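You operate a simulated robot arm through the tools that you are given. There is no shell and no other tool.

Carry out the task below with a simulated robot arm. There is one attempt and no reset: what you move stays moved.

TASK
Pull the grey module's caps, sort them by wear, wipe its display clean.
Fine: all three caps: rubbed ones into the reject tray, the rest into the parts tray; nothing else goes in; use the green cloth and put it back. What is to be rubbed or washed off counts as gone when no trace of it is left.

The check looks at the end state, three seconds after you hand in, the way a careful person would. Anything else that was tipped, shoved, dropped, spilled or broken makes it a failure. Lids that push on must go on centred and level and be pressed home; caps that screw on are set level and turned clockwise until they are tight. Flat cloth is picked up by pressing the open fingertips on it (5 to 10 N) and closing them slowly along it; thin cloth reads only 2 to 8 mm in the jaws.

THE ROBOT
A 6-joint arm with a two-finger gripper, fixed in place. Base frame: the origin is on the floor under the middle of its stand, x ahead of it, y to its left, z up. Units: m, rad, N and s.
It reaches about 1.038 m from its shoulder. Its first joint turns from -2.897 to 2.897 rad. Payload 1.71 kg.
Tool frame: the origin (TCP) lies between the finger pads and is the grasp point; the fingertips stand 0.02 m ahead of it; z points along the fingers, y is the line along which they close. The gripper opens to 0.096 m; its body begins 0.113 m behind the TCP.
Orientation is that of the tool frame in the base frame, as a unit quaternion [w, x, y, z]. With the fingers straight down and closing along the base's y, the tool's x points along the base's -x, its y along +y and its z along -z.

THE INTERFACE
- The arm moves only by the tool arm_command. Its argument "steps" is a list of rows, each a list of 7 numbers: the shift along the tool's x, y, z in m, then the turn, a rotation vector about the tool's x, y, z in rad, then the opening in per cent of the stroke, from 0 (shut) to 100 (fully open). In form: [[dx, dy, dz, ax, ay, az, gripper], ...]. A call has 1 to 20 rows; each row shifts and turns the commanded pose from where the row before left it, along the tool's axes as they then stand. Each row takes 0.2 s and may step no farther than 0.05 m and 0.15 rad from the row before; otherwise, or with a gripper value out of range, the whole call is refused. Where a pose cannot be reached the arm comes as near as it can. A force on the tool above 40 N (or 10 N above the force at the start of the call, whichever is more), or a blocked arm, ends the call early, and 0.2 s more pass. The fingers move at their own pace (about 0.045 m/s each) and stop on an object; they squeeze with about 33 N. The grip force told is the motor's: it shows also when the fingers shut on nothing. Time passes only in rows, and 0.2 s behind the last, so rows that do not move let the fingers close. The reply holds the time, the measured pose of the TCP, the force on the tool along the base axes, the opening and the grip force, in the units named above and with some noise, with the torque about the TCP (base axes, N m) and any sound that the robot's microphone picked up, and new pictures: "views" is both (left out), scene, wrist or none.
- Cameras (640 x 400 px; columns grow to the right, rows downward): "scene" is fixed at [0.2201, 0.6491, 1.491]; the picture's right is [-0.66, -0.75, 0.00], its down [-0.54, 0.47, -0.69] and it looks along [0.52, -0.46, -0.72] (base axes); focal length 324 px, centre (320, 200). "wrist" rides on the gripper at [0.066, 0.014, -0.145] in the tool frame; the picture's right is [-0.21, 0.98, 0.00], its down [-0.88, -0.18, -0.45] and it looks along [-0.44, -0.09, 0.90] (tool axes); focal length 275 px, centre (320, 200). There is no depth. A picture from a camera that has moved, and an enlarged one, comes with that camera's place and axes in the base frame and with its lens.
- raise_lower(by): moves the trunk up (or, below 0, down) by that many m; the arm rides with it, the base frame stays. It gives what a move gives, with no picture.
- close_up(camera, box): a new picture of the part [left, top, right, bottom] of that camera's present view, enlarged. The clock stands still meanwhile.
- hand_in(): hands the job in; it is judged then, once.

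Nothing tells you positions but the pictures and the camera data. Unless the task says otherwise, let go and move clear before handing in.

The tools are called by a JSON object that holds its "fn" and its "kwargs". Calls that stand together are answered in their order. arm_command: Moves the arm, as the interface text tells. Its arguments: {"type":"object","properties":{"steps":{"type":"array"},"views":{"type":"string","enum":["both","scene","wrist","none"]}},"required":["steps"]} The other tools are called the same way: raise_lower (by) moves the trunk up or down; close_up (camera, box) takes an enlarged picture of a part of a camera's view; hand_in () hands the job in.

At the start:

```text
time_s: 0.0
tcp_pos: [0.521, 0.1353, 1.0686]
ee_rot: [-0.001, 0.001, 1.0, 0.0]
wrist_force: [0.6, -0.7, -0.2]
torque: [-0.03, 0.02, 0.0]
grip_width: 0.096
grasp_force: 0.0
trunk travel left (down, up): [-0.175, 0.215]
```

scene: 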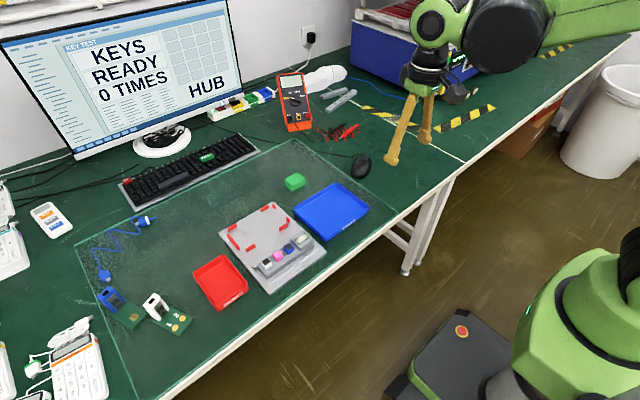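
wrist: 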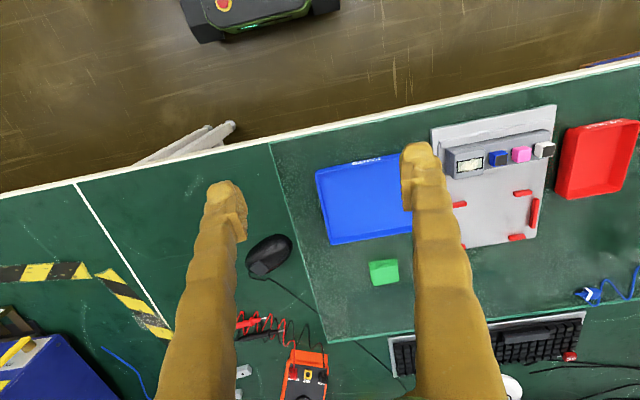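

I see a grey module on the mat with a display and three caps (blue, pink, white), a blue tray, a red tray and a folded green cloth. I'll look at these closer before moving anything.

{"fn": "close_up", "kwargs": {"camera": "scene", "box": [210, 190, 340, 300]}}

{"fn": "close_up", "kwargs": {"camera": "scene", "box": [270, 160, 380, 250]}}

{"fn": "close_up", "kwargs": {"camera": "wrist", "box": [420, 90, 640, 250]}}

{"fn": "close_up", "kwargs": {"camera": "scene", "box": [0, 0, 260, 160]}}

{"fn": "close_up", "kwargs": {"camera": "scene", "box": [80, 200, 260, 340]}}

```text
3.64 times, centred on (275, 245) of scene
camera zoom: at [0.2201, 0.6491, 1.491], right [-0.66, -0.75, 0.0], down [-0.54, 0.47, -0.69], along [0.52, -0.46, -0.72], focal length 1178 px, centre (484, 36)
```

zoom: 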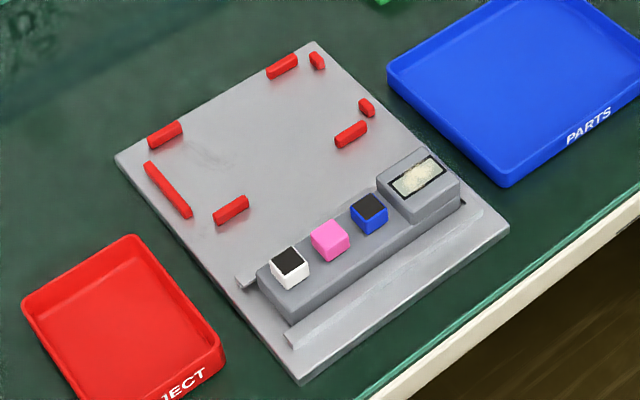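

```text
4.44 times, centred on (325, 205) of scene
camera zoom: at [0.2201, 0.6491, 1.491], right [-0.66, -0.75, 0.0], down [-0.54, 0.47, -0.69], along [0.52, -0.46, -0.72], focal length 1440 px, centre (298, 178)
```

zoom: 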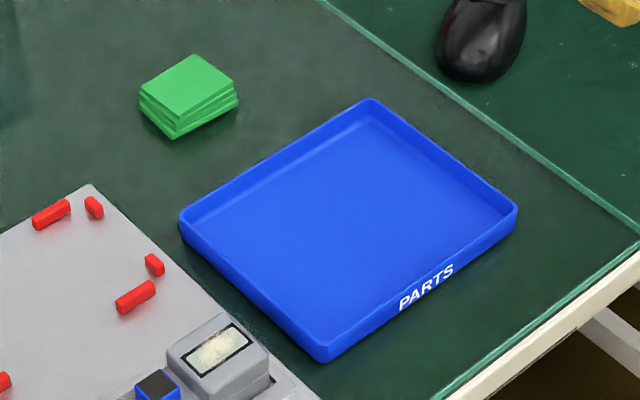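

```text
2.50 times, centred on (530, 170) of wrist
camera zoom: at [0.4551, 0.1495, 1.2128], right [0.21, 0.98, 0.0], down [0.88, -0.18, 0.44], along [0.43, -0.09, -0.9], focal length 688 px, centre (-205, 275)
```

zoom: 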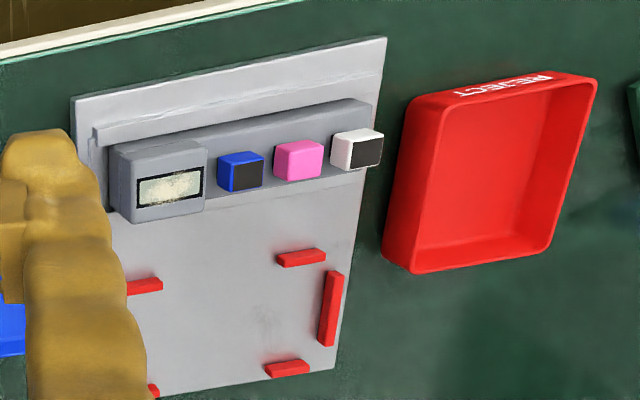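

```text
2.46 times, centred on (130, 80) of scene
camera zoom: at [0.2201, 0.6491, 1.491], right [-0.66, -0.75, 0.0], down [-0.54, 0.47, -0.69], along [0.52, -0.46, -0.72], focal length 797 px, centre (788, 495)
```

zoom: 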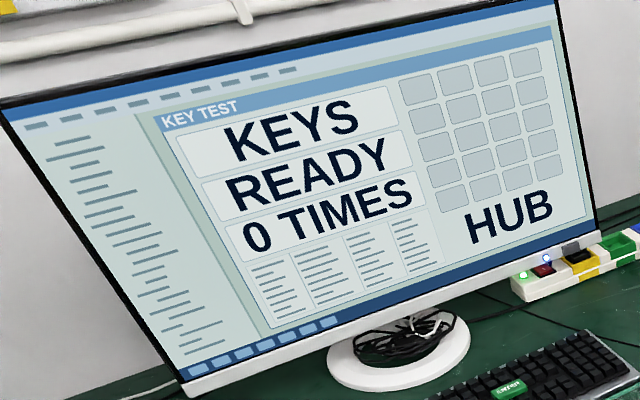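

```text
2.86 times, centred on (170, 270) of scene
camera zoom: at [0.2201, 0.6491, 1.491], right [-0.66, -0.75, 0.0], down [-0.54, 0.47, -0.69], along [0.52, -0.46, -0.72], focal length 926 px, centre (749, 0)
```

zoom: 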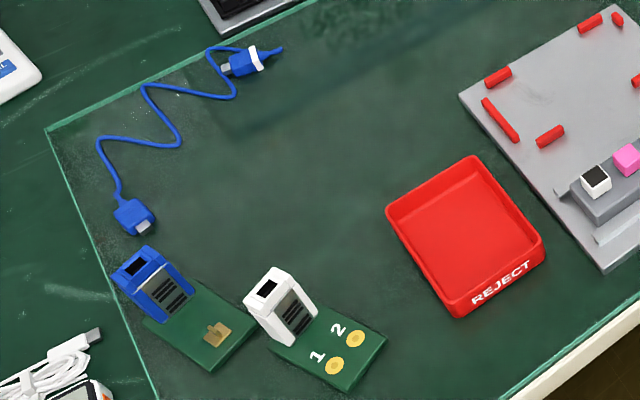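

The module's row runs along y at about x≈0.636: display y≈0.344, blue cap y≈0.388, pink y≈0.422 and white y≈0.454, with cap tops at z≈0.81. I'll bring the wrist camera over them to see the wear and the smudge.

{"fn": "arm_command", "kwargs": {"steps": [[-0.005, 0.0331, 0.0175, 0, 0, 0, 100], [-0.005, 0.0331, 0.0175, 0, 0, 0, 100], [-0.005, 0.0331, 0.0175, 0, 0, 0, 100], [-0.005, 0.0331, 0.0175, 0, 0, 0, 100], [-0.005, 0.0331, 0.0175, 0, 0, 0, 100], [-0.005, 0.0331, 0.0175, 0, 0, 0, 100], [-0.005, 0.0331, 0.0175, 0, 0, 0, 100], [-0.005, 0.0331, 0.0175, 0, 0, 0, 100], [0, 0, 0, 0, 0, 0, 100]], "views": "both"}}

```text
time_s: 2.0
tcp_pos: [0.5453, 0.4006, 0.9342]
ee_rot: [0.007, 0.0, 1.0, 0.0]
wrist_force: [0.6, -0.5, -0.6]
torque: [-0.04, 0.01, 0.01]
grip_width: 0.0961
grasp_force: 0.0
trunk travel left (down, up): [-0.175, 0.215]
camera wrist: at [0.4775, 0.4146, 1.0779], right [0.21, 0.98, 0.0], down [0.87, -0.18, 0.46], along [0.45, -0.09, -0.89], focal length 275 px, centre (320, 200)
```

scene: 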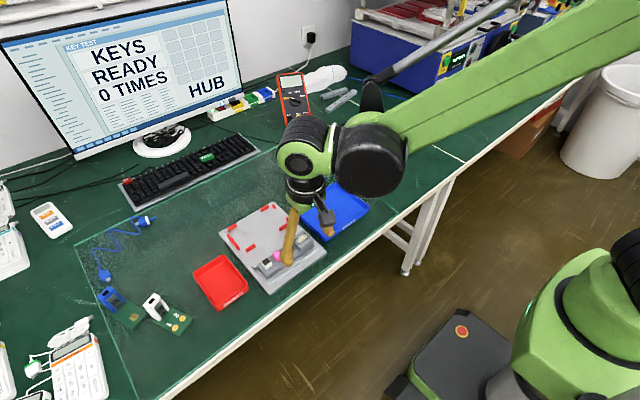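
wrist: 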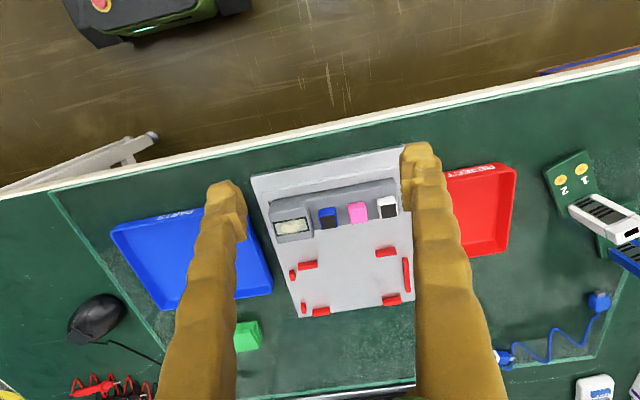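

The caps are now between the fingers in the wrist view. I'll enlarge the caps and the display.

{"fn": "close_up", "kwargs": {"camera": "wrist", "box": [260, 180, 410, 250]}}

{"fn": "close_up", "kwargs": {"camera": "wrist", "box": [265, 195, 325, 245]}}

{"fn": "close_up", "kwargs": {"camera": "wrist", "box": [310, 190, 405, 235]}}

```text
4.27 times, centred on (335, 215) of wrist
camera zoom: at [0.4775, 0.4146, 1.0779], right [0.21, 0.98, 0.0], down [0.87, -0.18, 0.46], along [0.45, -0.09, -0.89], focal length 1174 px, centre (256, 136)
```

zoom: 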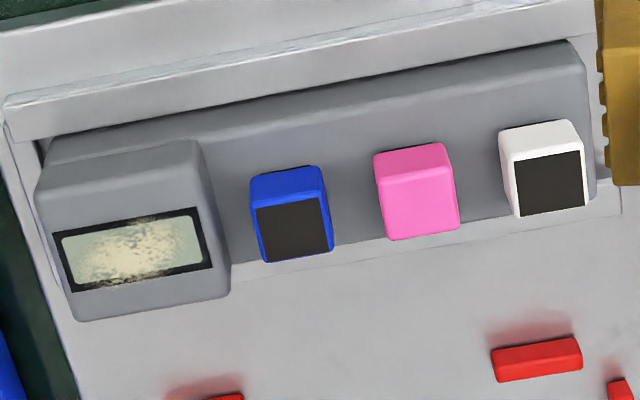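

```text
8.00 times, centred on (295, 220) of wrist
camera zoom: at [0.4775, 0.4146, 1.0779], right [0.21, 0.98, 0.0], down [0.87, -0.18, 0.46], along [0.45, -0.09, -0.89], focal length 2202 px, centre (520, 40)
```

zoom: 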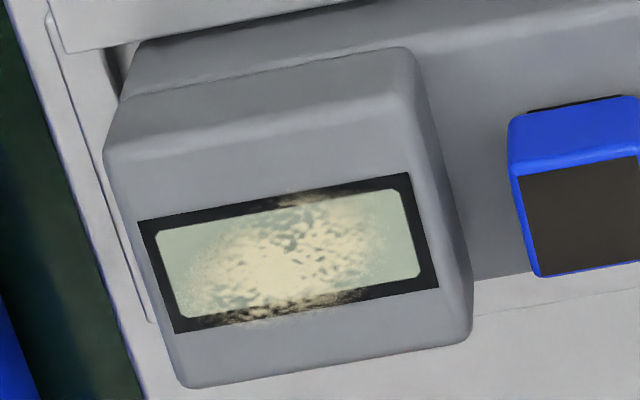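

```text
6.74 times, centred on (358, 212) of wrist
camera zoom: at [0.4775, 0.4146, 1.0779], right [0.21, 0.98, 0.0], down [0.87, -0.18, 0.46], along [0.45, -0.09, -0.89], focal length 1854 px, centre (67, 116)
```

zoom: 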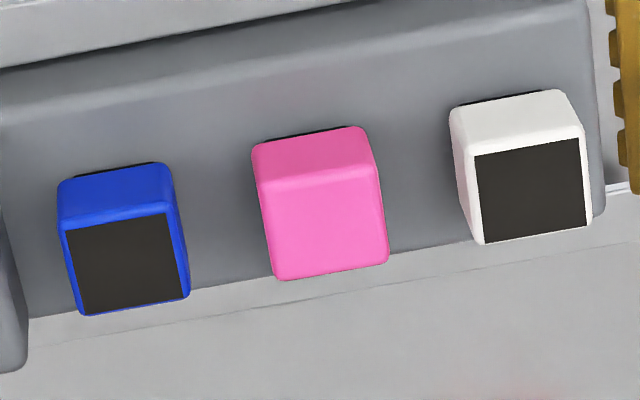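

Blue and white carry a clean dark square on top, while pink's top is bare, so I can't judge wear from this side alone. I'll turn the gripper 90° (needed for gripping along x anyway) and look from the +y side.

{"fn": "arm_command", "kwargs": {"steps": [[-0.03, 0.027, 0, 0, 0, 0, 100], [-0.03, 0.027, 0, 0, 0, 0, 100], [-0.03, 0.027, 0, 0, 0, 0, 100], [0, 0, 0, 0, 0, 0.1428, 100], [0, 0, 0, 0, 0, 0.1428, 100], [0, 0, 0, 0, 0, 0.1428, 100], [0, 0, 0, 0, 0, 0.1428, 100], [0, 0, 0, 0, 0, 0.1428, 100], [0, 0, 0, 0, 0, 0.1428, 100], [0, 0, 0, 0, 0, 0.1428, 100], [0, 0, 0, 0, 0, 0.1428, 100], [0, 0, 0, 0, 0, 0.1428, 100], [0, 0, 0, 0, 0, 0.1428, 100], [0, 0, 0, 0, 0, 0.1428, 100], [0, 0, 0, 0, 0, 0, 100]], "views": "both"}}

```text
time_s: 5.2
tcp_pos: [0.6366, 0.4805, 0.9364]
ee_rot: [0.006, 0.708, 0.706, 0.005]
wrist_force: [0.3, 0.1, -0.2]
torque: [0.01, 0.01, 0.03]
grip_width: 0.0958
grasp_force: 0.0
trunk travel left (down, up): [-0.175, 0.215]
camera wrist: at [0.6492, 0.5464, 1.0821], right [0.98, -0.21, 0.01], down [-0.19, -0.88, 0.44], along [-0.08, -0.43, -0.9], focal length 275 px, centre (320, 200)
```

scene: 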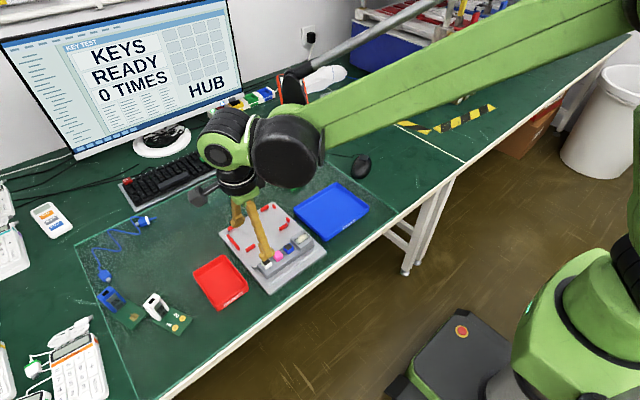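
wrist: 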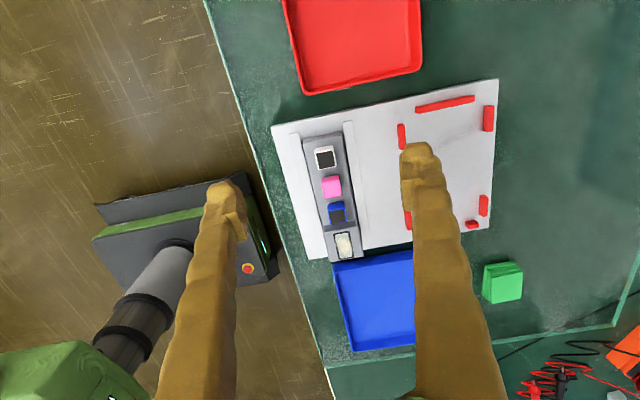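

{"fn": "close_up", "kwargs": {"camera": "wrist", "box": [295, 130, 375, 270]}}

{"fn": "close_up", "kwargs": {"camera": "wrist", "box": [300, 140, 360, 180]}}

{"fn": "close_up", "kwargs": {"camera": "wrist", "box": [305, 170, 365, 230]}}

```text
2.86 times, centred on (335, 200) of wrist
camera zoom: at [0.6492, 0.5464, 1.0821], right [0.98, -0.21, 0.01], down [-0.19, -0.88, 0.44], along [-0.08, -0.43, -0.9], focal length 786 px, centre (277, 200)
```

zoom: 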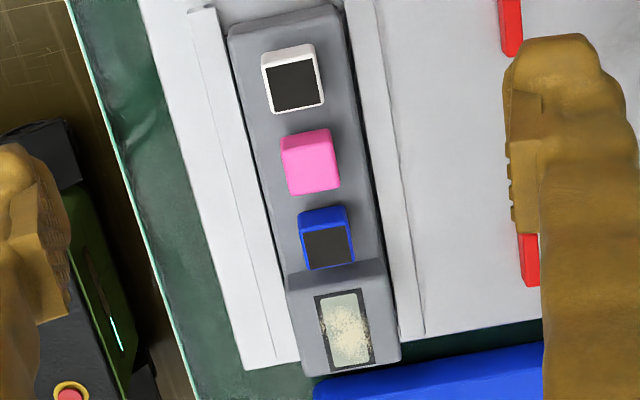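

```text
10.00 times, centred on (330, 160) of wrist
camera zoom: at [0.6492, 0.5464, 1.0821], right [0.98, -0.21, 0.01], down [-0.19, -0.88, 0.44], along [-0.08, -0.43, -0.9], focal length 2753 px, centre (220, 600)
```

zoom: 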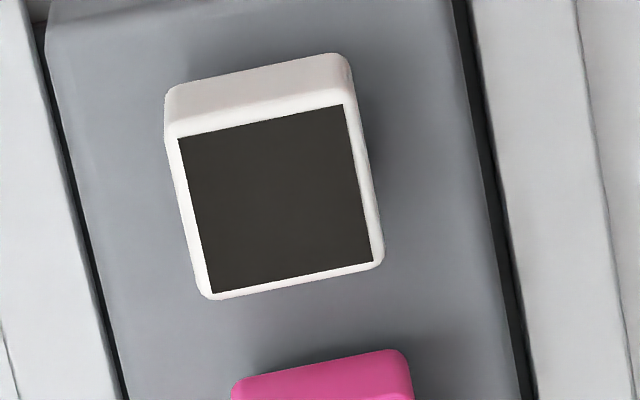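

```text
6.67 times, centred on (335, 200) of wrist
camera zoom: at [0.6492, 0.5464, 1.0821], right [0.98, -0.21, 0.01], down [-0.19, -0.88, 0.44], along [-0.08, -0.43, -0.9], focal length 1835 px, centre (220, 200)
```

zoom: 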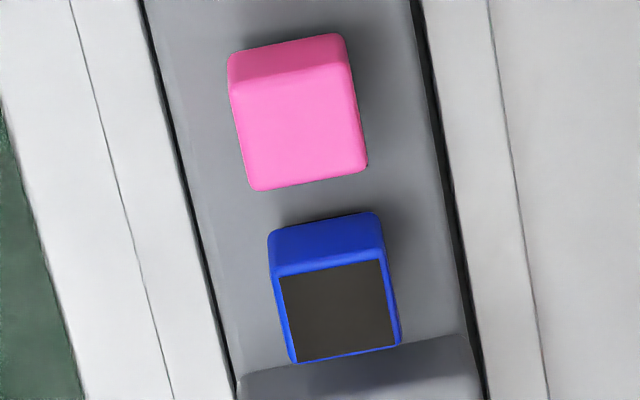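

Two caps show a dark square and pink is plain from this side too. I'll continue to the +x side to see the remaining faces, at a lower height.

{"fn": "arm_command", "kwargs": {"steps": [[-0.03, 0.0275, 0.01, 0, 0, 0, 100], [-0.03, 0.0275, 0.01, 0, 0, 0, 100], [0, 0, 0, 0, 0, 0.1428, 100], [0, 0, 0, 0, 0, 0.1428, 100], [0, 0, 0, 0, 0, 0.1428, 100], [0, 0, 0, 0, 0, 0.1428, 100], [0, 0, 0, 0, 0, 0.1428, 100], [0, 0, 0, 0, 0, 0.1428, 100], [0, 0, 0, 0, 0, 0.1428, 100], [0, 0, 0, 0, 0, 0.1428, 100], [0, 0, 0, 0, 0, 0.1428, 100], [0, 0, 0, 0, 0, 0.1428, 100], [0, 0, 0, 0, 0, 0.1428, 100], [0, 0, 0, 0, 0, 0, 100]], "views": "both"}}

```text
time_s: 8.2
tcp_pos: [0.7, 0.4109, 0.9184]
ee_rot: [0.0, 0.942, 0.336, 0.005]
wrist_force: [-0.1, 0.0, 0.3]
torque: [0.01, -0.01, -0.03]
grip_width: 0.0959
grasp_force: 0.1
out of reach, approached as far as the arm can: row 9, 10, 11, 12, 13
trunk travel left (down, up): [-0.175, 0.215]
camera wrist: at [0.7573, 0.4405, 1.0631], right [0.46, -0.89, 0.0], down [-0.8, -0.41, 0.43], along [-0.39, -0.2, -0.9], focal length 275 px, centre (320, 200)
```

scene: 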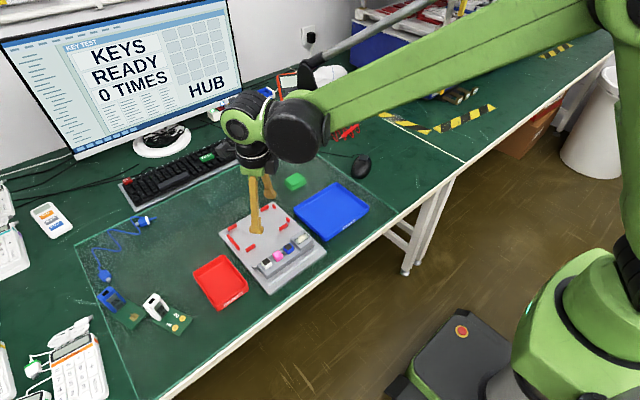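
wrist: 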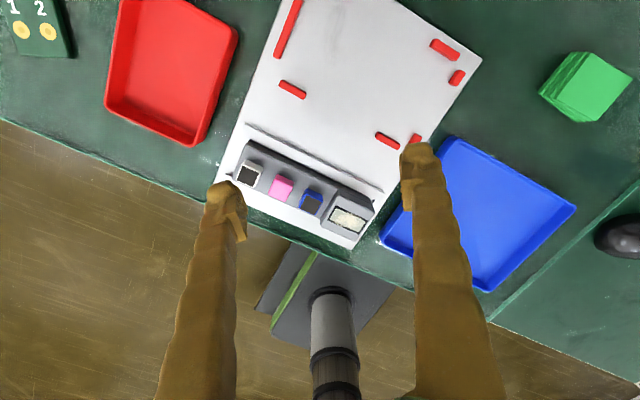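

I've hit the wrist's turn limit, but this view shows the +x/+y faces. I'll enlarge it.

{"fn": "close_up", "kwargs": {"camera": "wrist", "box": [225, 150, 335, 220]}}

{"fn": "close_up", "kwargs": {"camera": "wrist", "box": [230, 155, 270, 190]}}

{"fn": "close_up", "kwargs": {"camera": "wrist", "box": [262, 170, 332, 222]}}

{"fn": "close_up", "kwargs": {"camera": "wrist", "box": [320, 190, 380, 250]}}

{"fn": "close_up", "kwargs": {"camera": "wrist", "box": [520, 40, 640, 130]}}

{"fn": "close_up", "kwargs": {"camera": "scene", "box": [110, 130, 260, 215]}}

```text
5.71 times, centred on (280, 185) of wrist
camera zoom: at [0.7573, 0.4405, 1.0631], right [0.46, -0.89, 0.0], down [-0.8, -0.41, 0.43], along [-0.39, -0.2, -0.9], focal length 1573 px, centre (549, 286)
```

zoom: 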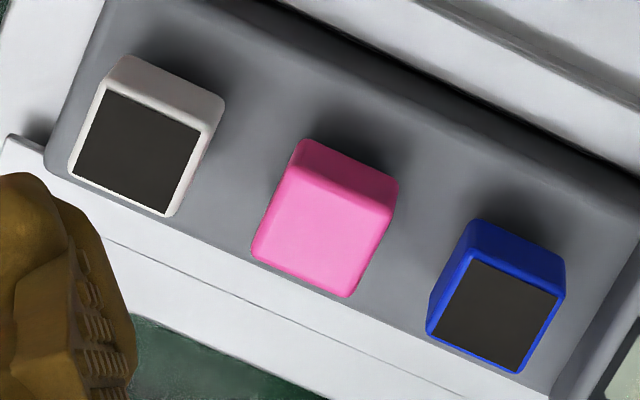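

```text
11.43 times, centred on (250, 172) of wrist
camera zoom: at [0.7573, 0.4405, 1.0631], right [0.46, -0.89, 0.0], down [-0.8, -0.41, 0.43], along [-0.39, -0.2, -0.9], focal length 3146 px, centre (1120, 514)
```

zoom: 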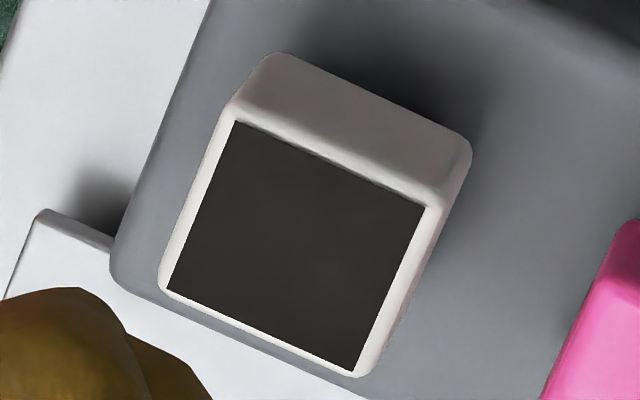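

```text
7.69 times, centred on (297, 196) of wrist
camera zoom: at [0.7573, 0.4405, 1.0631], right [0.46, -0.89, 0.0], down [-0.8, -0.41, 0.43], along [-0.39, -0.2, -0.9], focal length 2118 px, centre (497, 231)
```

zoom: 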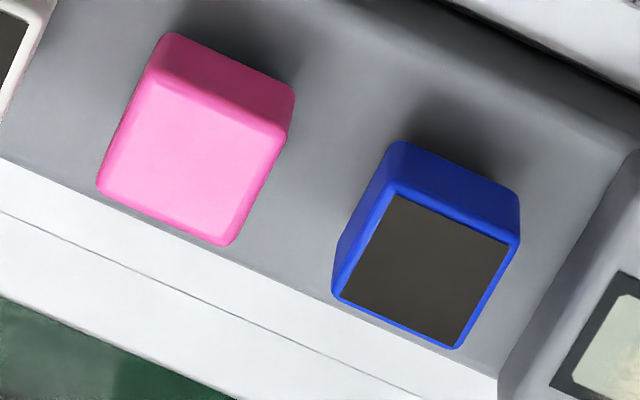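

```text
6.67 times, centred on (350, 220) of wrist
camera zoom: at [0.7573, 0.4405, 1.0631], right [0.46, -0.89, 0.0], down [-0.8, -0.41, 0.43], along [-0.39, -0.2, -0.9], focal length 1835 px, centre (120, 67)
```

zoom: 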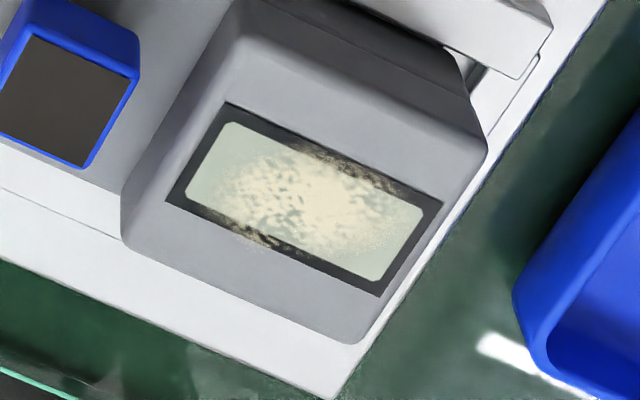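

```text
4.44 times, centred on (580, 85) of wrist
camera zoom: at [0.7573, 0.4405, 1.0631], right [0.46, -0.89, 0.0], down [-0.8, -0.41, 0.43], along [-0.39, -0.2, -0.9], focal length 1224 px, centre (-836, 711)
```

zoom: 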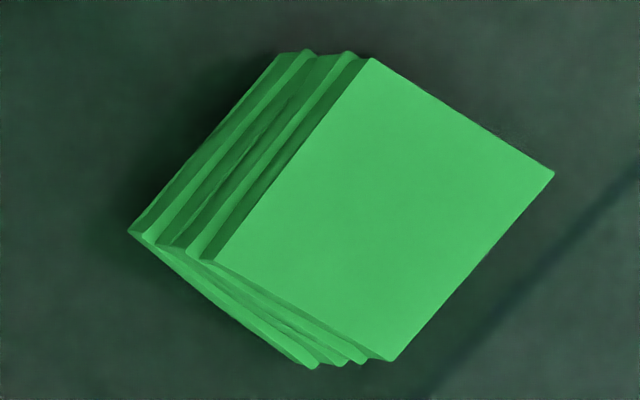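

```text
4.27 times, centred on (185, 172) of scene
camera zoom: at [0.2201, 0.6491, 1.491], right [-0.66, -0.75, 0.0], down [-0.54, 0.47, -0.69], along [0.52, -0.46, -0.72], focal length 1382 px, centre (896, 317)
```

zoom: 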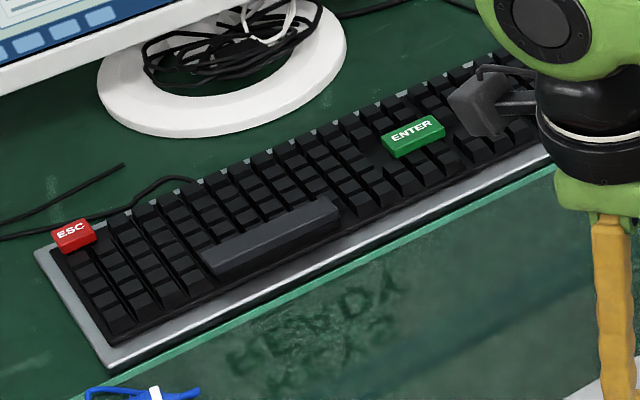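

Same picture from all sides: white and blue have their colour worn through to a dark patch on top, and pink's colour is intact. So I take white and blue as rubbed (REJECT, red tray) and pink as good (PARTS, blue tray). I'm turning back towards the 90° grip orientation and checking how the pose responds.

{"fn": "arm_command", "kwargs": {"steps": [[0, 0, 0, 0, 0, -0.14, 100], [0, 0, 0, 0, 0, -0.14, 100], [0, 0, 0, 0, 0, -0.14, 100], [0, 0, 0, 0, 0, 0, 100]], "views": "none"}}

```text
time_s: 9.2
tcp_pos: [0.6974, 0.4079, 0.9174]
ee_rot: [0.0, 0.851, 0.524, 0.006]
wrist_force: [-0.6, 0.3, -0.3]
torque: [-0.01, 0.0, -0.01]
grip_width: 0.096
grasp_force: 0.0
trunk travel left (down, up): [-0.175, 0.215]
```

Rotation responds as expected. Next I align to 90° and hover about 6 cm above the white cap, half open, to check alignment.

{"fn": "arm_command", "kwargs": {"steps": [[0, 0, 0, 0, 0, -0.117, 100], [0, 0, 0, 0, 0, -0.117, 100], [0, 0, 0, 0, 0, -0.117, 100], [0, 0, 0, 0, 0, -0.117, 80], [0.017, -0.0191, 0.0133, 0, 0, 0, 50], [0.017, -0.0191, 0.0133, 0, 0, 0, 50], [0.017, -0.0191, 0.0133, 0, 0, 0, 50], [0, 0, 0, 0, 0, 0, 50], [0, 0, 0, 0, 0, 0, 50]], "views": "both"}}

```text
time_s: 11.2
tcp_pos: [0.6427, 0.4614, 0.8771]
ee_rot: [0.002, 0.708, 0.706, 0.005]
wrist_force: [0.8, 0.0, -0.6]
torque: [-0.04, -0.01, -0.01]
grip_width: 0.048
grasp_force: 0.0
trunk travel left (down, up): [-0.175, 0.215]
camera wrist: at [0.6546, 0.5258, 1.0226], right [0.98, -0.21, 0.01], down [-0.19, -0.88, 0.44], along [-0.08, -0.43, -0.9], focal length 275 px, centre (320, 200)
```

scene: 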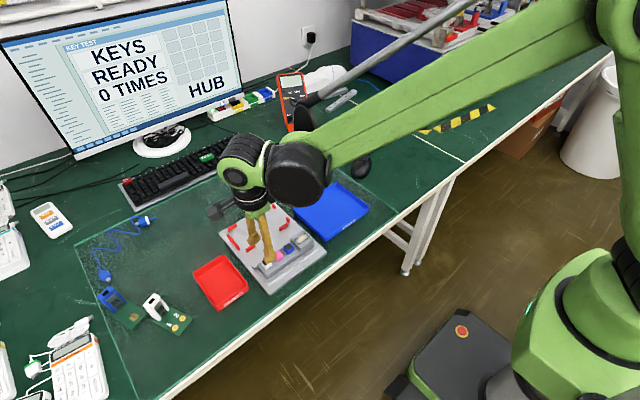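
wrist: 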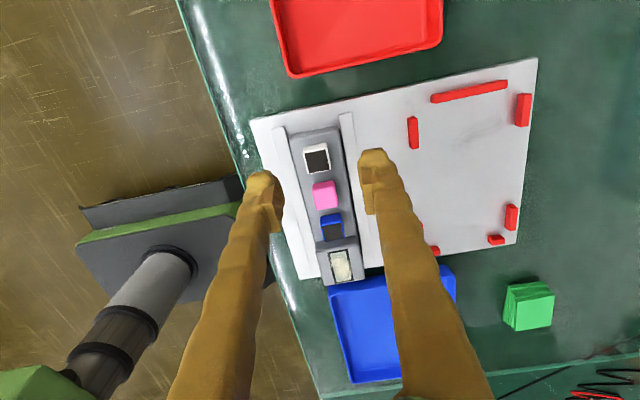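

The white cap sits at about (0.641, 0.461), right under the TCP. I'm descending in small steps with the fingers either side of it along x.

{"fn": "arm_command", "kwargs": {"steps": [[0, -0.0015, 0.01, 0, 0, 0, 50], [0, 0, 0.01, 0, 0, 0, 50], [0, 0, 0.01, 0, 0, 0, 50], [0, 0, 0.01, 0, 0, 0, 50], [0, 0, 0.01, 0, 0, 0, 50], [0, 0, 0, 0, 0, 0, 50]], "views": "both"}}

{"fn": "close_up", "kwargs": {"camera": "wrist", "box": [230, 120, 430, 260]}}

{"fn": "close_up", "kwargs": {"camera": "scene", "box": [230, 210, 330, 290]}}

```text
time_s: 12.6
tcp_pos: [0.6413, 0.4627, 0.8281]
ee_rot: [0.003, 0.707, 0.708, 0.006]
wrist_force: [-0.2, 0.6, 0.5]
torque: [0.03, -0.01, -0.01]
grip_width: 0.0477
grasp_force: 0.0
trunk travel left (down, up): [-0.175, 0.215]
camera wrist: at [0.6536, 0.5265, 0.9724], right [0.98, -0.21, 0.01], down [-0.19, -0.88, 0.44], along [-0.08, -0.43, -0.9], focal length 275 px, centre (320, 200)
```

scene: 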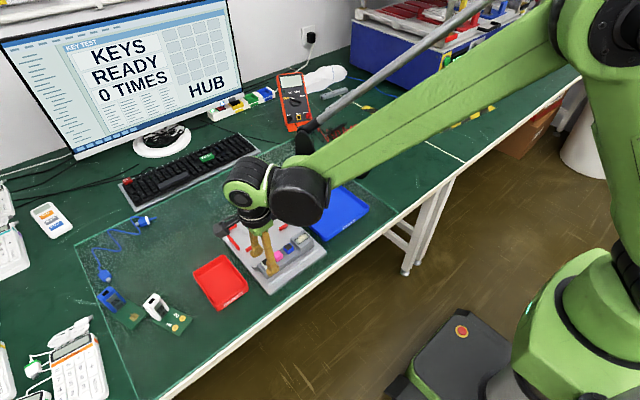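
wrist: 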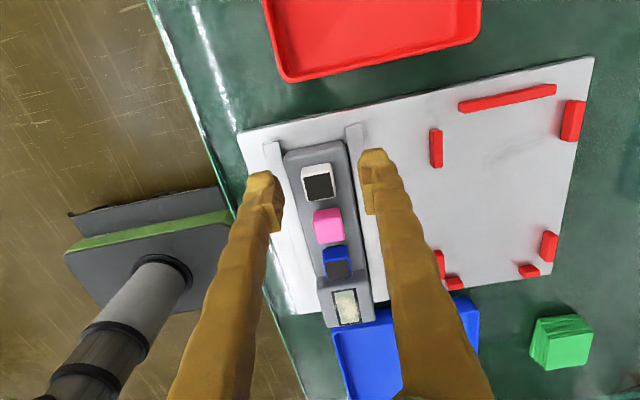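

```text
2.86 times, centred on (330, 190) of wrist
camera zoom: at [0.6536, 0.5265, 0.9724], right [0.98, -0.21, 0.01], down [-0.19, -0.88, 0.44], along [-0.08, -0.43, -0.9], focal length 786 px, centre (291, 229)
```

zoom: 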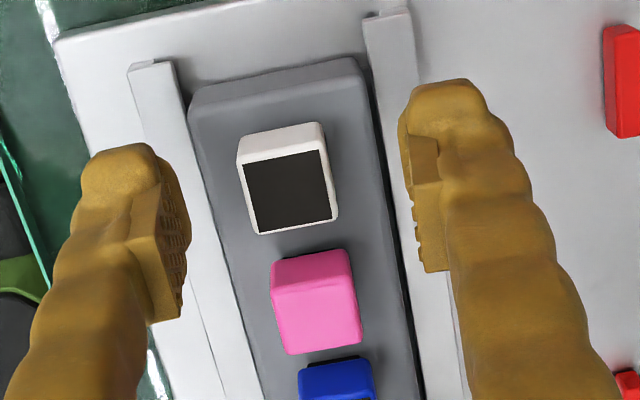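

```text
5.00 times, centred on (280, 250) of scene
camera zoom: at [0.2201, 0.6491, 1.491], right [-0.66, -0.75, 0.0], down [-0.54, 0.47, -0.69], along [0.52, -0.46, -0.72], focal length 1620 px, centre (520, -50)
```

zoom: 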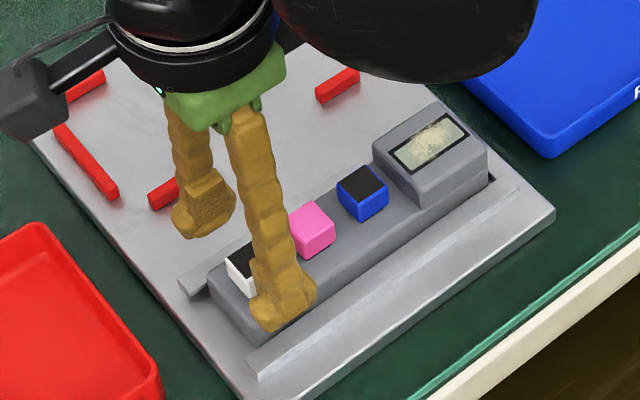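

The cap is centred between the fingers. I'm lowering another 8 mm, then closing slowly.

{"fn": "arm_command", "kwargs": {"steps": [[-0.002, 0, 0.004, 0, 0, 0, 50], [0, 0, 0.004, 0, 0, 0, 50], [0, 0, 0, 0, 0, 0, 50]], "views": "scene"}}

{"fn": "close_up", "kwargs": {"camera": "wrist", "box": [230, 120, 430, 260]}}

{"fn": "close_up", "kwargs": {"camera": "scene", "box": [240, 220, 320, 284]}}

```text
time_s: 13.4
tcp_pos: [0.6412, 0.4587, 0.8191]
ee_rot: [0.002, 0.707, 0.707, 0.006]
wrist_force: [0.4, -0.3, 0.2]
torque: [0.02, 0.0, 0.01]
grip_width: 0.0478
grasp_force: 0.0
trunk travel left (down, up): [-0.175, 0.215]
```

scene: 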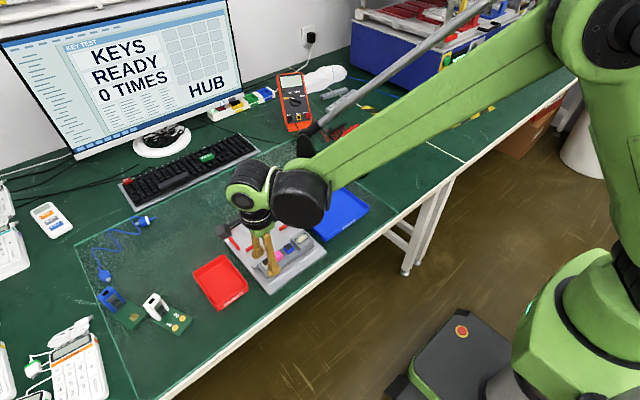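

```text
2.86 times, centred on (330, 190) of wrist
camera zoom: at [0.6535, 0.5238, 0.9646], right [0.98, -0.21, 0.01], down [-0.19, -0.88, 0.44], along [-0.08, -0.43, -0.9], focal length 786 px, centre (291, 229)
```

zoom: 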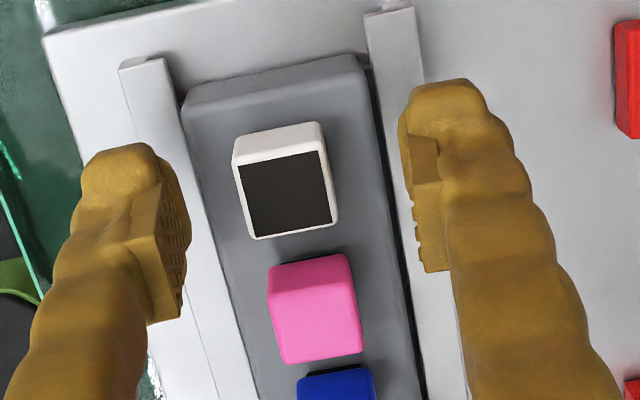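

```text
6.25 times, centred on (280, 252) of scene
camera zoom: at [0.2201, 0.6491, 1.491], right [-0.66, -0.75, 0.0], down [-0.54, 0.47, -0.69], along [0.52, -0.46, -0.72], focal length 2024 px, centre (570, -125)
```

zoom: 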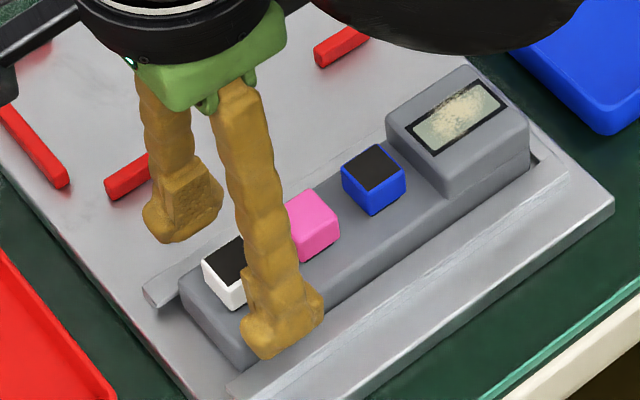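

The fingertips clear the housing by a hair, so I'm raising 1.5 mm and closing gradually on the white cap.

{"fn": "arm_command", "kwargs": {"steps": [[0, 0, -0.0015, 0, 0, 0, 45], [0, 0, 0, 0, 0, 0, 38], [0, 0, 0, 0, 0, 0, 32], [0, 0, 0, 0, 0, 0, 27], [0, 0, 0, 0, 0, 0, 23], [0, 0, 0, 0, 0, 0, 19], [0, 0, 0, 0, 0, 0, 15], [0, 0, 0, 0, 0, 0, 10], [0, 0, 0, 0, 0, 0, 10], [0, 0, 0, 0, 0, 0, 10]], "views": "scene"}}

{"fn": "close_up", "kwargs": {"camera": "wrist", "box": [230, 120, 430, 260]}}

{"fn": "close_up", "kwargs": {"camera": "scene", "box": [240, 220, 320, 284]}}

```text
time_s: 15.6
tcp_pos: [0.641, 0.4596, 0.8217]
ee_rot: [0.002, 0.707, 0.707, 0.006]
wrist_force: [0.2, 0.5, 0.4]
torque: [0.05, 0.0, -0.01]
grip_width: 0.0168
grasp_force: 33.1
trunk travel left (down, up): [-0.175, 0.215]
```

scene: 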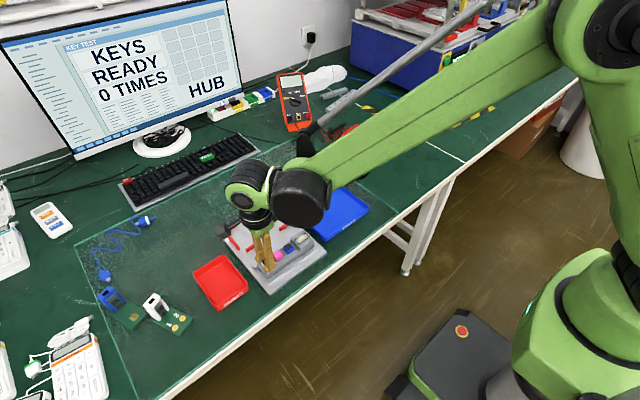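

```text
2.86 times, centred on (330, 190) of wrist
camera zoom: at [0.6535, 0.5245, 0.9663], right [0.98, -0.21, 0.01], down [-0.19, -0.88, 0.44], along [-0.08, -0.43, -0.9], focal length 786 px, centre (291, 229)
```

zoom: 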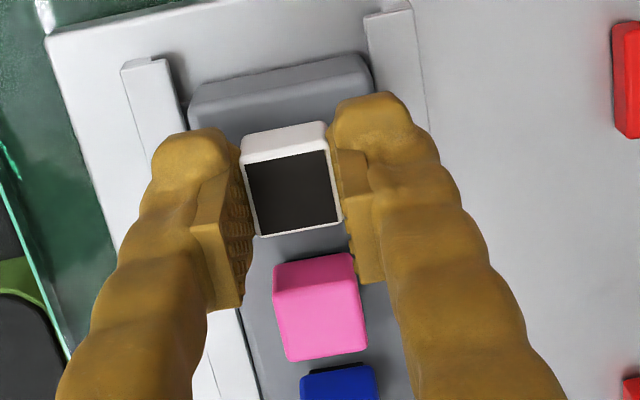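

```text
6.25 times, centred on (280, 252) of scene
camera zoom: at [0.2201, 0.6491, 1.491], right [-0.66, -0.75, 0.0], down [-0.54, 0.47, -0.69], along [0.52, -0.46, -0.72], focal length 2024 px, centre (570, -125)
```

zoom: 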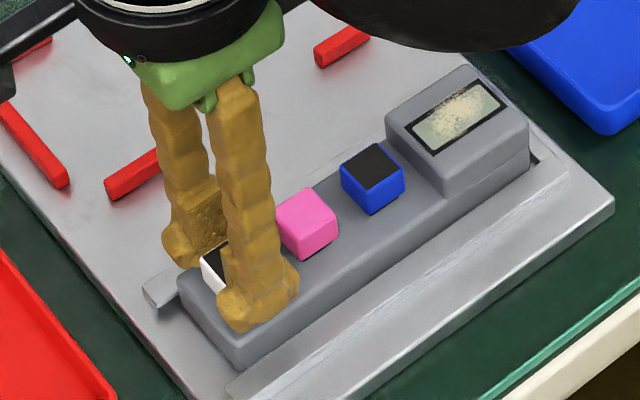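

The white cap is gripped (16.8 mm wide, 33 N). I'm pulling it straight up slowly.

{"fn": "arm_command", "kwargs": {"steps": [[0, 0, -0.002, 0, 0, 0, 10], [0, 0, -0.002, 0, 0, 0, 10], [0, 0, -0.002, 0, 0, 0, 10], [0, 0, -0.002, 0, 0, 0, 10], [0, 0, -0.003, 0, 0, 0, 10], [0, 0, -0.003, 0, 0, 0, 10], [0, 0, -0.004, 0, 0, 0, 10], [0, 0, -0.004, 0, 0, 0, 10]], "views": "scene"}}

{"fn": "close_up", "kwargs": {"camera": "wrist", "box": [230, 120, 430, 260]}}

{"fn": "close_up", "kwargs": {"camera": "scene", "box": [240, 220, 320, 284]}}

```text
time_s: 17.4
tcp_pos: [0.642, 0.4598, 0.8413]
ee_rot: [0.001, 0.707, 0.707, 0.006]
wrist_force: [0.7, -0.3, 0.0]
torque: [-0.02, -0.01, 0.01]
grip_width: 0.0168
grasp_force: 32.9
trunk travel left (down, up): [-0.175, 0.215]
```

scene: 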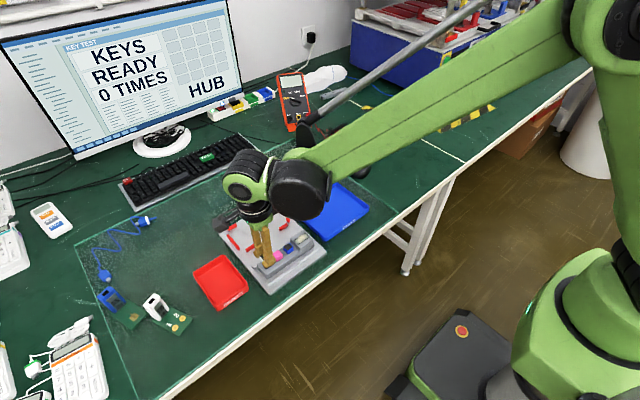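

```text
2.86 times, centred on (330, 190) of wrist
camera zoom: at [0.6536, 0.5243, 0.9879], right [0.98, -0.21, 0.01], down [-0.19, -0.88, 0.44], along [-0.08, -0.43, -0.9], focal length 786 px, centre (291, 229)
```

zoom: 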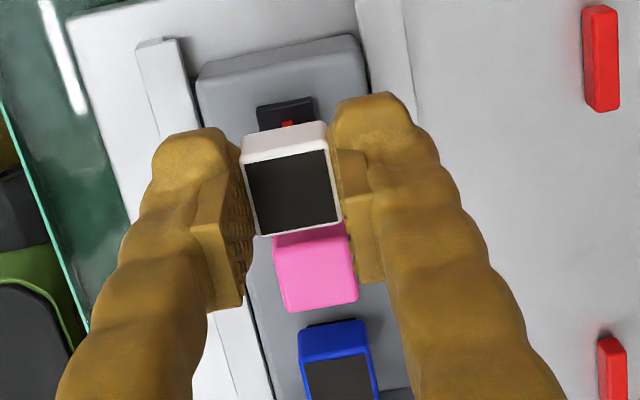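

```text
6.25 times, centred on (280, 252) of scene
camera zoom: at [0.2201, 0.6491, 1.491], right [-0.66, -0.75, 0.0], down [-0.54, 0.47, -0.69], along [0.52, -0.46, -0.72], focal length 2024 px, centre (570, -125)
```

zoom: 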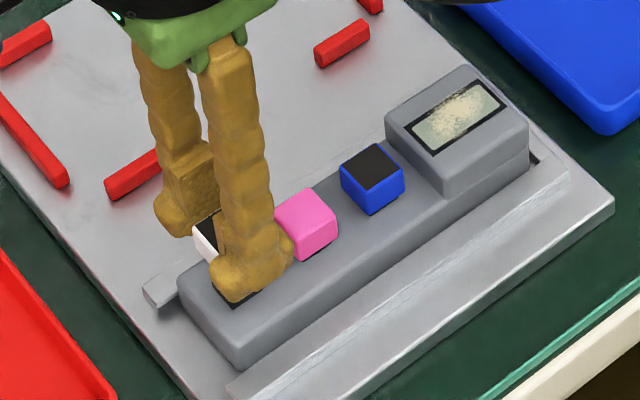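

The white cap is off, exposing a switch stem, and the module hasn't moved. I'm lifting and carrying it over to the red REJECT tray at about (0.685, 0.56).

{"fn": "arm_command", "kwargs": {"steps": [[0, 0, -0.025, 0, 0, 0, 10], [0, 0, -0.025, 0, 0, 0, 10], [0.029, 0.011, 0, 0, 0, 0, 10], [0.029, 0.011, 0, 0, 0, 0, 10], [0.029, 0.011, 0, 0, 0, 0, 10], [0, 0, 0, 0, 0, 0, 10]], "views": "both"}}

{"fn": "close_up", "kwargs": {"camera": "scene", "box": [180, 190, 300, 320]}}

```text
time_s: 18.8
tcp_pos: [0.6728, 0.5458, 0.894]
ee_rot: [0.001, 0.707, 0.707, 0.004]
wrist_force: [0.4, 0.1, -0.2]
torque: [-0.02, 0.01, 0.01]
grip_width: 0.0166
grasp_force: 33.0
trunk travel left (down, up): [-0.175, 0.215]
camera wrist: at [0.6853, 0.6105, 1.0387], right [0.98, -0.21, 0.01], down [-0.19, -0.88, 0.44], along [-0.08, -0.43, -0.9], focal length 275 px, centre (320, 200)
```

scene: 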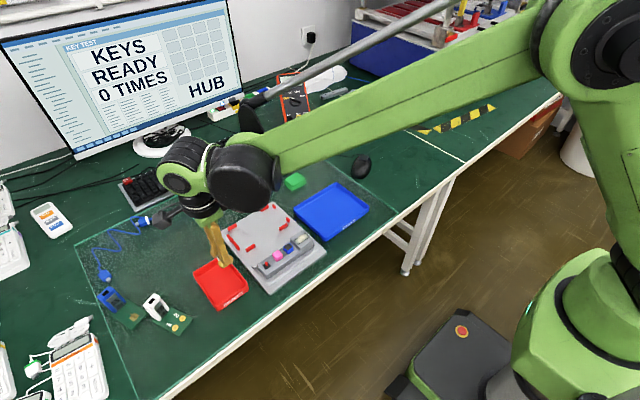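
wrist: 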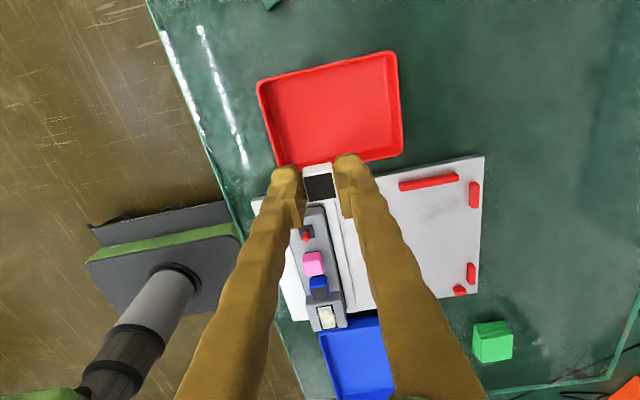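

```text
3.08 times, centred on (240, 255) of scene
camera zoom: at [0.2201, 0.6491, 1.491], right [-0.66, -0.75, 0.0], down [-0.54, 0.47, -0.69], along [0.52, -0.46, -0.72], focal length 997 px, centre (566, 31)
```

zoom: 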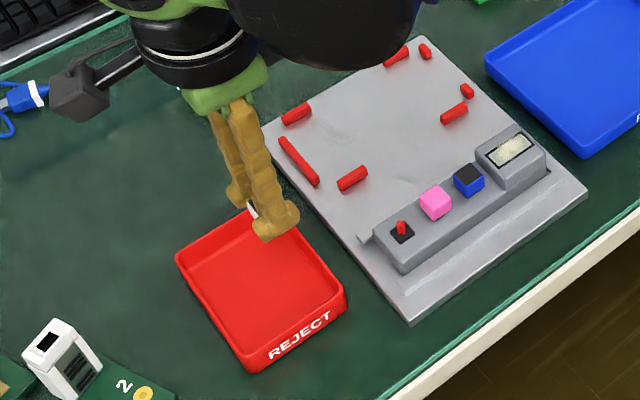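

The red tray spans about x 0.634–0.749, y 0.521–0.608. I'm centring on (0.679, 0.550) and descending inside its walls.

{"fn": "arm_command", "kwargs": {"steps": [[0.004, 0.006, 0, 0, 0, 0, 10], [0, 0, 0.025, 0, 0, 0, 10], [0, 0, 0.025, 0, 0, 0, 10], [0, 0, 0.015, 0, 0, 0, 10], [0, 0, 0.01, 0, 0, 0, 10], [0, 0, 0.005, 0, 0, 0, 10], [0, 0, 0, 0, 0, 0, 10]], "views": "both"}}

{"fn": "close_up", "kwargs": {"camera": "scene", "box": [180, 230, 270, 320]}}

```text
time_s: 20.4
tcp_pos: [0.68, 0.5504, 0.8136]
ee_rot: [0.002, 0.707, 0.707, 0.005]
wrist_force: [-0.3, -0.1, -1.1]
torque: [0.0, -0.01, 0.0]
grip_width: 0.0165
grasp_force: 32.9
trunk travel left (down, up): [-0.175, 0.215]
camera wrist: at [0.6925, 0.6155, 0.9595], right [0.98, -0.21, 0.01], down [-0.19, -0.88, 0.44], along [-0.08, -0.43, -0.9], focal length 275 px, centre (320, 200)
```

scene: 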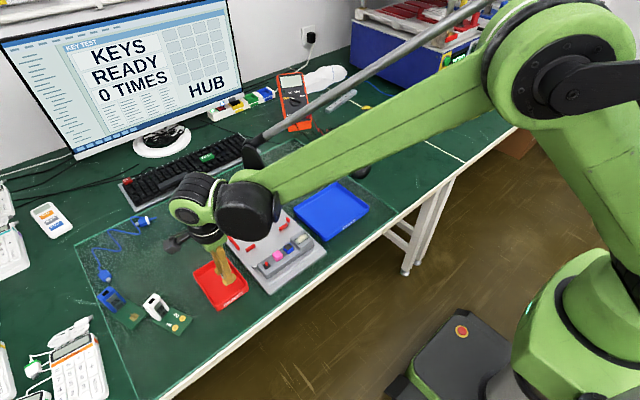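
wrist: 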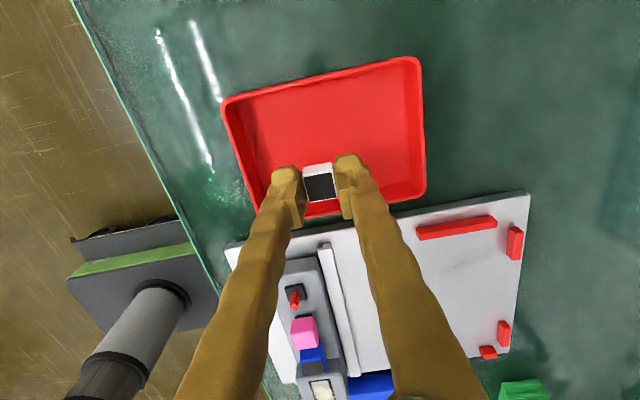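

```text
4.44 times, centred on (225, 275) of scene
camera zoom: at [0.2201, 0.6491, 1.491], right [-0.66, -0.75, 0.0], down [-0.54, 0.47, -0.69], along [0.52, -0.46, -0.72], focal length 1440 px, centre (742, -133)
```

zoom: 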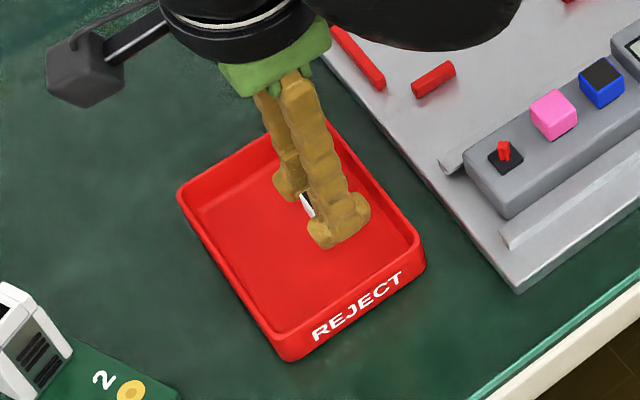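

Inside the tray with clearance all round; I continue in small steps watching the force.

{"fn": "arm_command", "kwargs": {"steps": [[0, 0, 0.003, 0, 0, 0, 10], [0, 0, 0.003, 0, 0, 0, 10], [0, 0, 0.003, 0, 0, 0, 10]], "views": "none"}}

{"fn": "close_up", "kwargs": {"camera": "scene", "box": [190, 240, 260, 310]}}

```text
time_s: 21.2
tcp_pos: [0.6817, 0.5503, 0.8051]
ee_rot: [0.002, 0.707, 0.707, 0.005]
wrist_force: [0.0, 0.5, 0.2]
torque: [-0.01, 0.01, -0.04]
grip_width: 0.0169
grasp_force: 32.3
trunk travel left (down, up): [-0.175, 0.215]
```

```text
5.71 times, centred on (225, 275) of scene
camera zoom: at [0.2201, 0.6491, 1.491], right [-0.66, -0.75, 0.0], down [-0.54, 0.47, -0.69], along [0.52, -0.46, -0.72], focal length 1851 px, centre (863, -229)
```

zoom: 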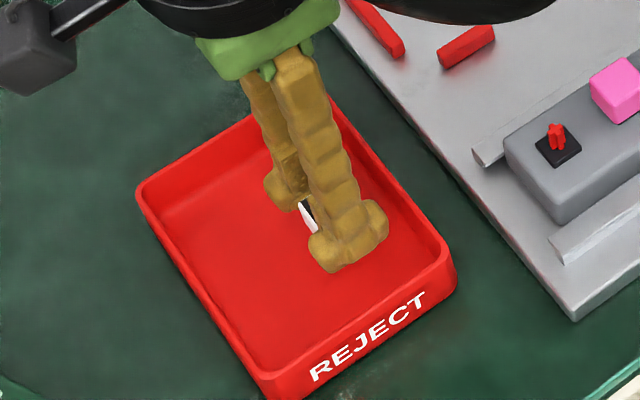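

{"fn": "arm_command", "kwargs": {"steps": [[0, 0, 0.002, 0, 0, 0, 10], [0, 0, 0.002, 0, 0, 0, 10], [0, 0, 0.002, 0, 0, 0, 10]], "views": "none"}}

```text
time_s: 22.0
tcp_pos: [0.6803, 0.5511, 0.8003]
ee_rot: [0.002, 0.707, 0.707, 0.006]
wrist_force: [0.7, -0.3, 0.9]
torque: [-0.01, 0.03, 0.0]
grip_width: 0.0168
grasp_force: 32.8
trunk travel left (down, up): [-0.175, 0.215]
```

Still no clear contact (z 0.800), so I continue in 1.5 mm steps.

{"fn": "arm_command", "kwargs": {"steps": [[0, 0, 0.0015, 0, 0, 0, 10], [0, 0, 0.0015, 0, 0, 0, 10]], "views": "none"}}

```text
time_s: 22.6
tcp_pos: [0.68, 0.5514, 0.7966]
ee_rot: [0.002, 0.707, 0.707, 0.006]
wrist_force: [0.3, -0.6, -0.2]
torque: [-0.01, -0.01, 0.02]
grip_width: 0.0168
grasp_force: 32.9
trunk travel left (down, up): [-0.175, 0.215]
```

{"fn": "arm_command", "kwargs": {"steps": [[0, 0, 0.0015, 0, 0, 0, 10], [0, 0, 0.0015, 0, 0, 0, 10]], "views": "none"}}

{"fn": "close_up", "kwargs": {"camera": "scene", "box": [190, 240, 260, 310]}}

{"fn": "close_up", "kwargs": {"camera": "wrist", "box": [220, 80, 430, 230]}}

```text
time_s: 23.2
tcp_pos: [0.6798, 0.5508, 0.793]
ee_rot: [0.002, 0.707, 0.707, 0.006]
wrist_force: [0.2, 0.3, 0.1]
torque: [-0.03, 0.02, 0.02]
grip_width: 0.0165
grasp_force: 33.0
trunk travel left (down, up): [-0.175, 0.215]
```

```text
5.71 times, centred on (225, 275) of scene
camera zoom: at [0.2201, 0.6491, 1.491], right [-0.66, -0.75, 0.0], down [-0.54, 0.47, -0.69], along [0.52, -0.46, -0.72], focal length 1851 px, centre (863, -229)
```

zoom: 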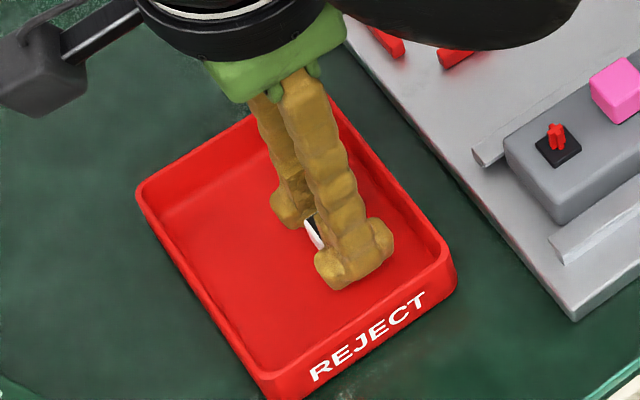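

```text
2.67 times, centred on (325, 155) of wrist
camera zoom: at [0.692, 0.6159, 0.9383], right [0.98, -0.21, 0.01], down [-0.19, -0.88, 0.44], along [-0.08, -0.43, -0.9], focal length 734 px, centre (307, 320)
```

zoom: 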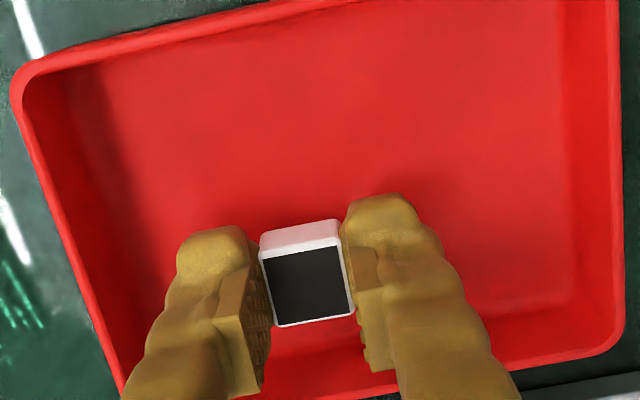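

{"fn": "arm_command", "kwargs": {"steps": [[0, 0, 0.0015, 0, 0, 0, 10], [0, 0, 0.0015, 0, 0, 0, 10]], "views": "none"}}

```text
time_s: 23.8
tcp_pos: [0.6814, 0.5512, 0.7897]
ee_rot: [0.002, 0.707, 0.707, 0.006]
wrist_force: [0.5, 0.6, 0.5]
torque: [0.02, -0.01, -0.02]
grip_width: 0.0169
grasp_force: 32.7
trunk travel left (down, up): [-0.175, 0.215]
```

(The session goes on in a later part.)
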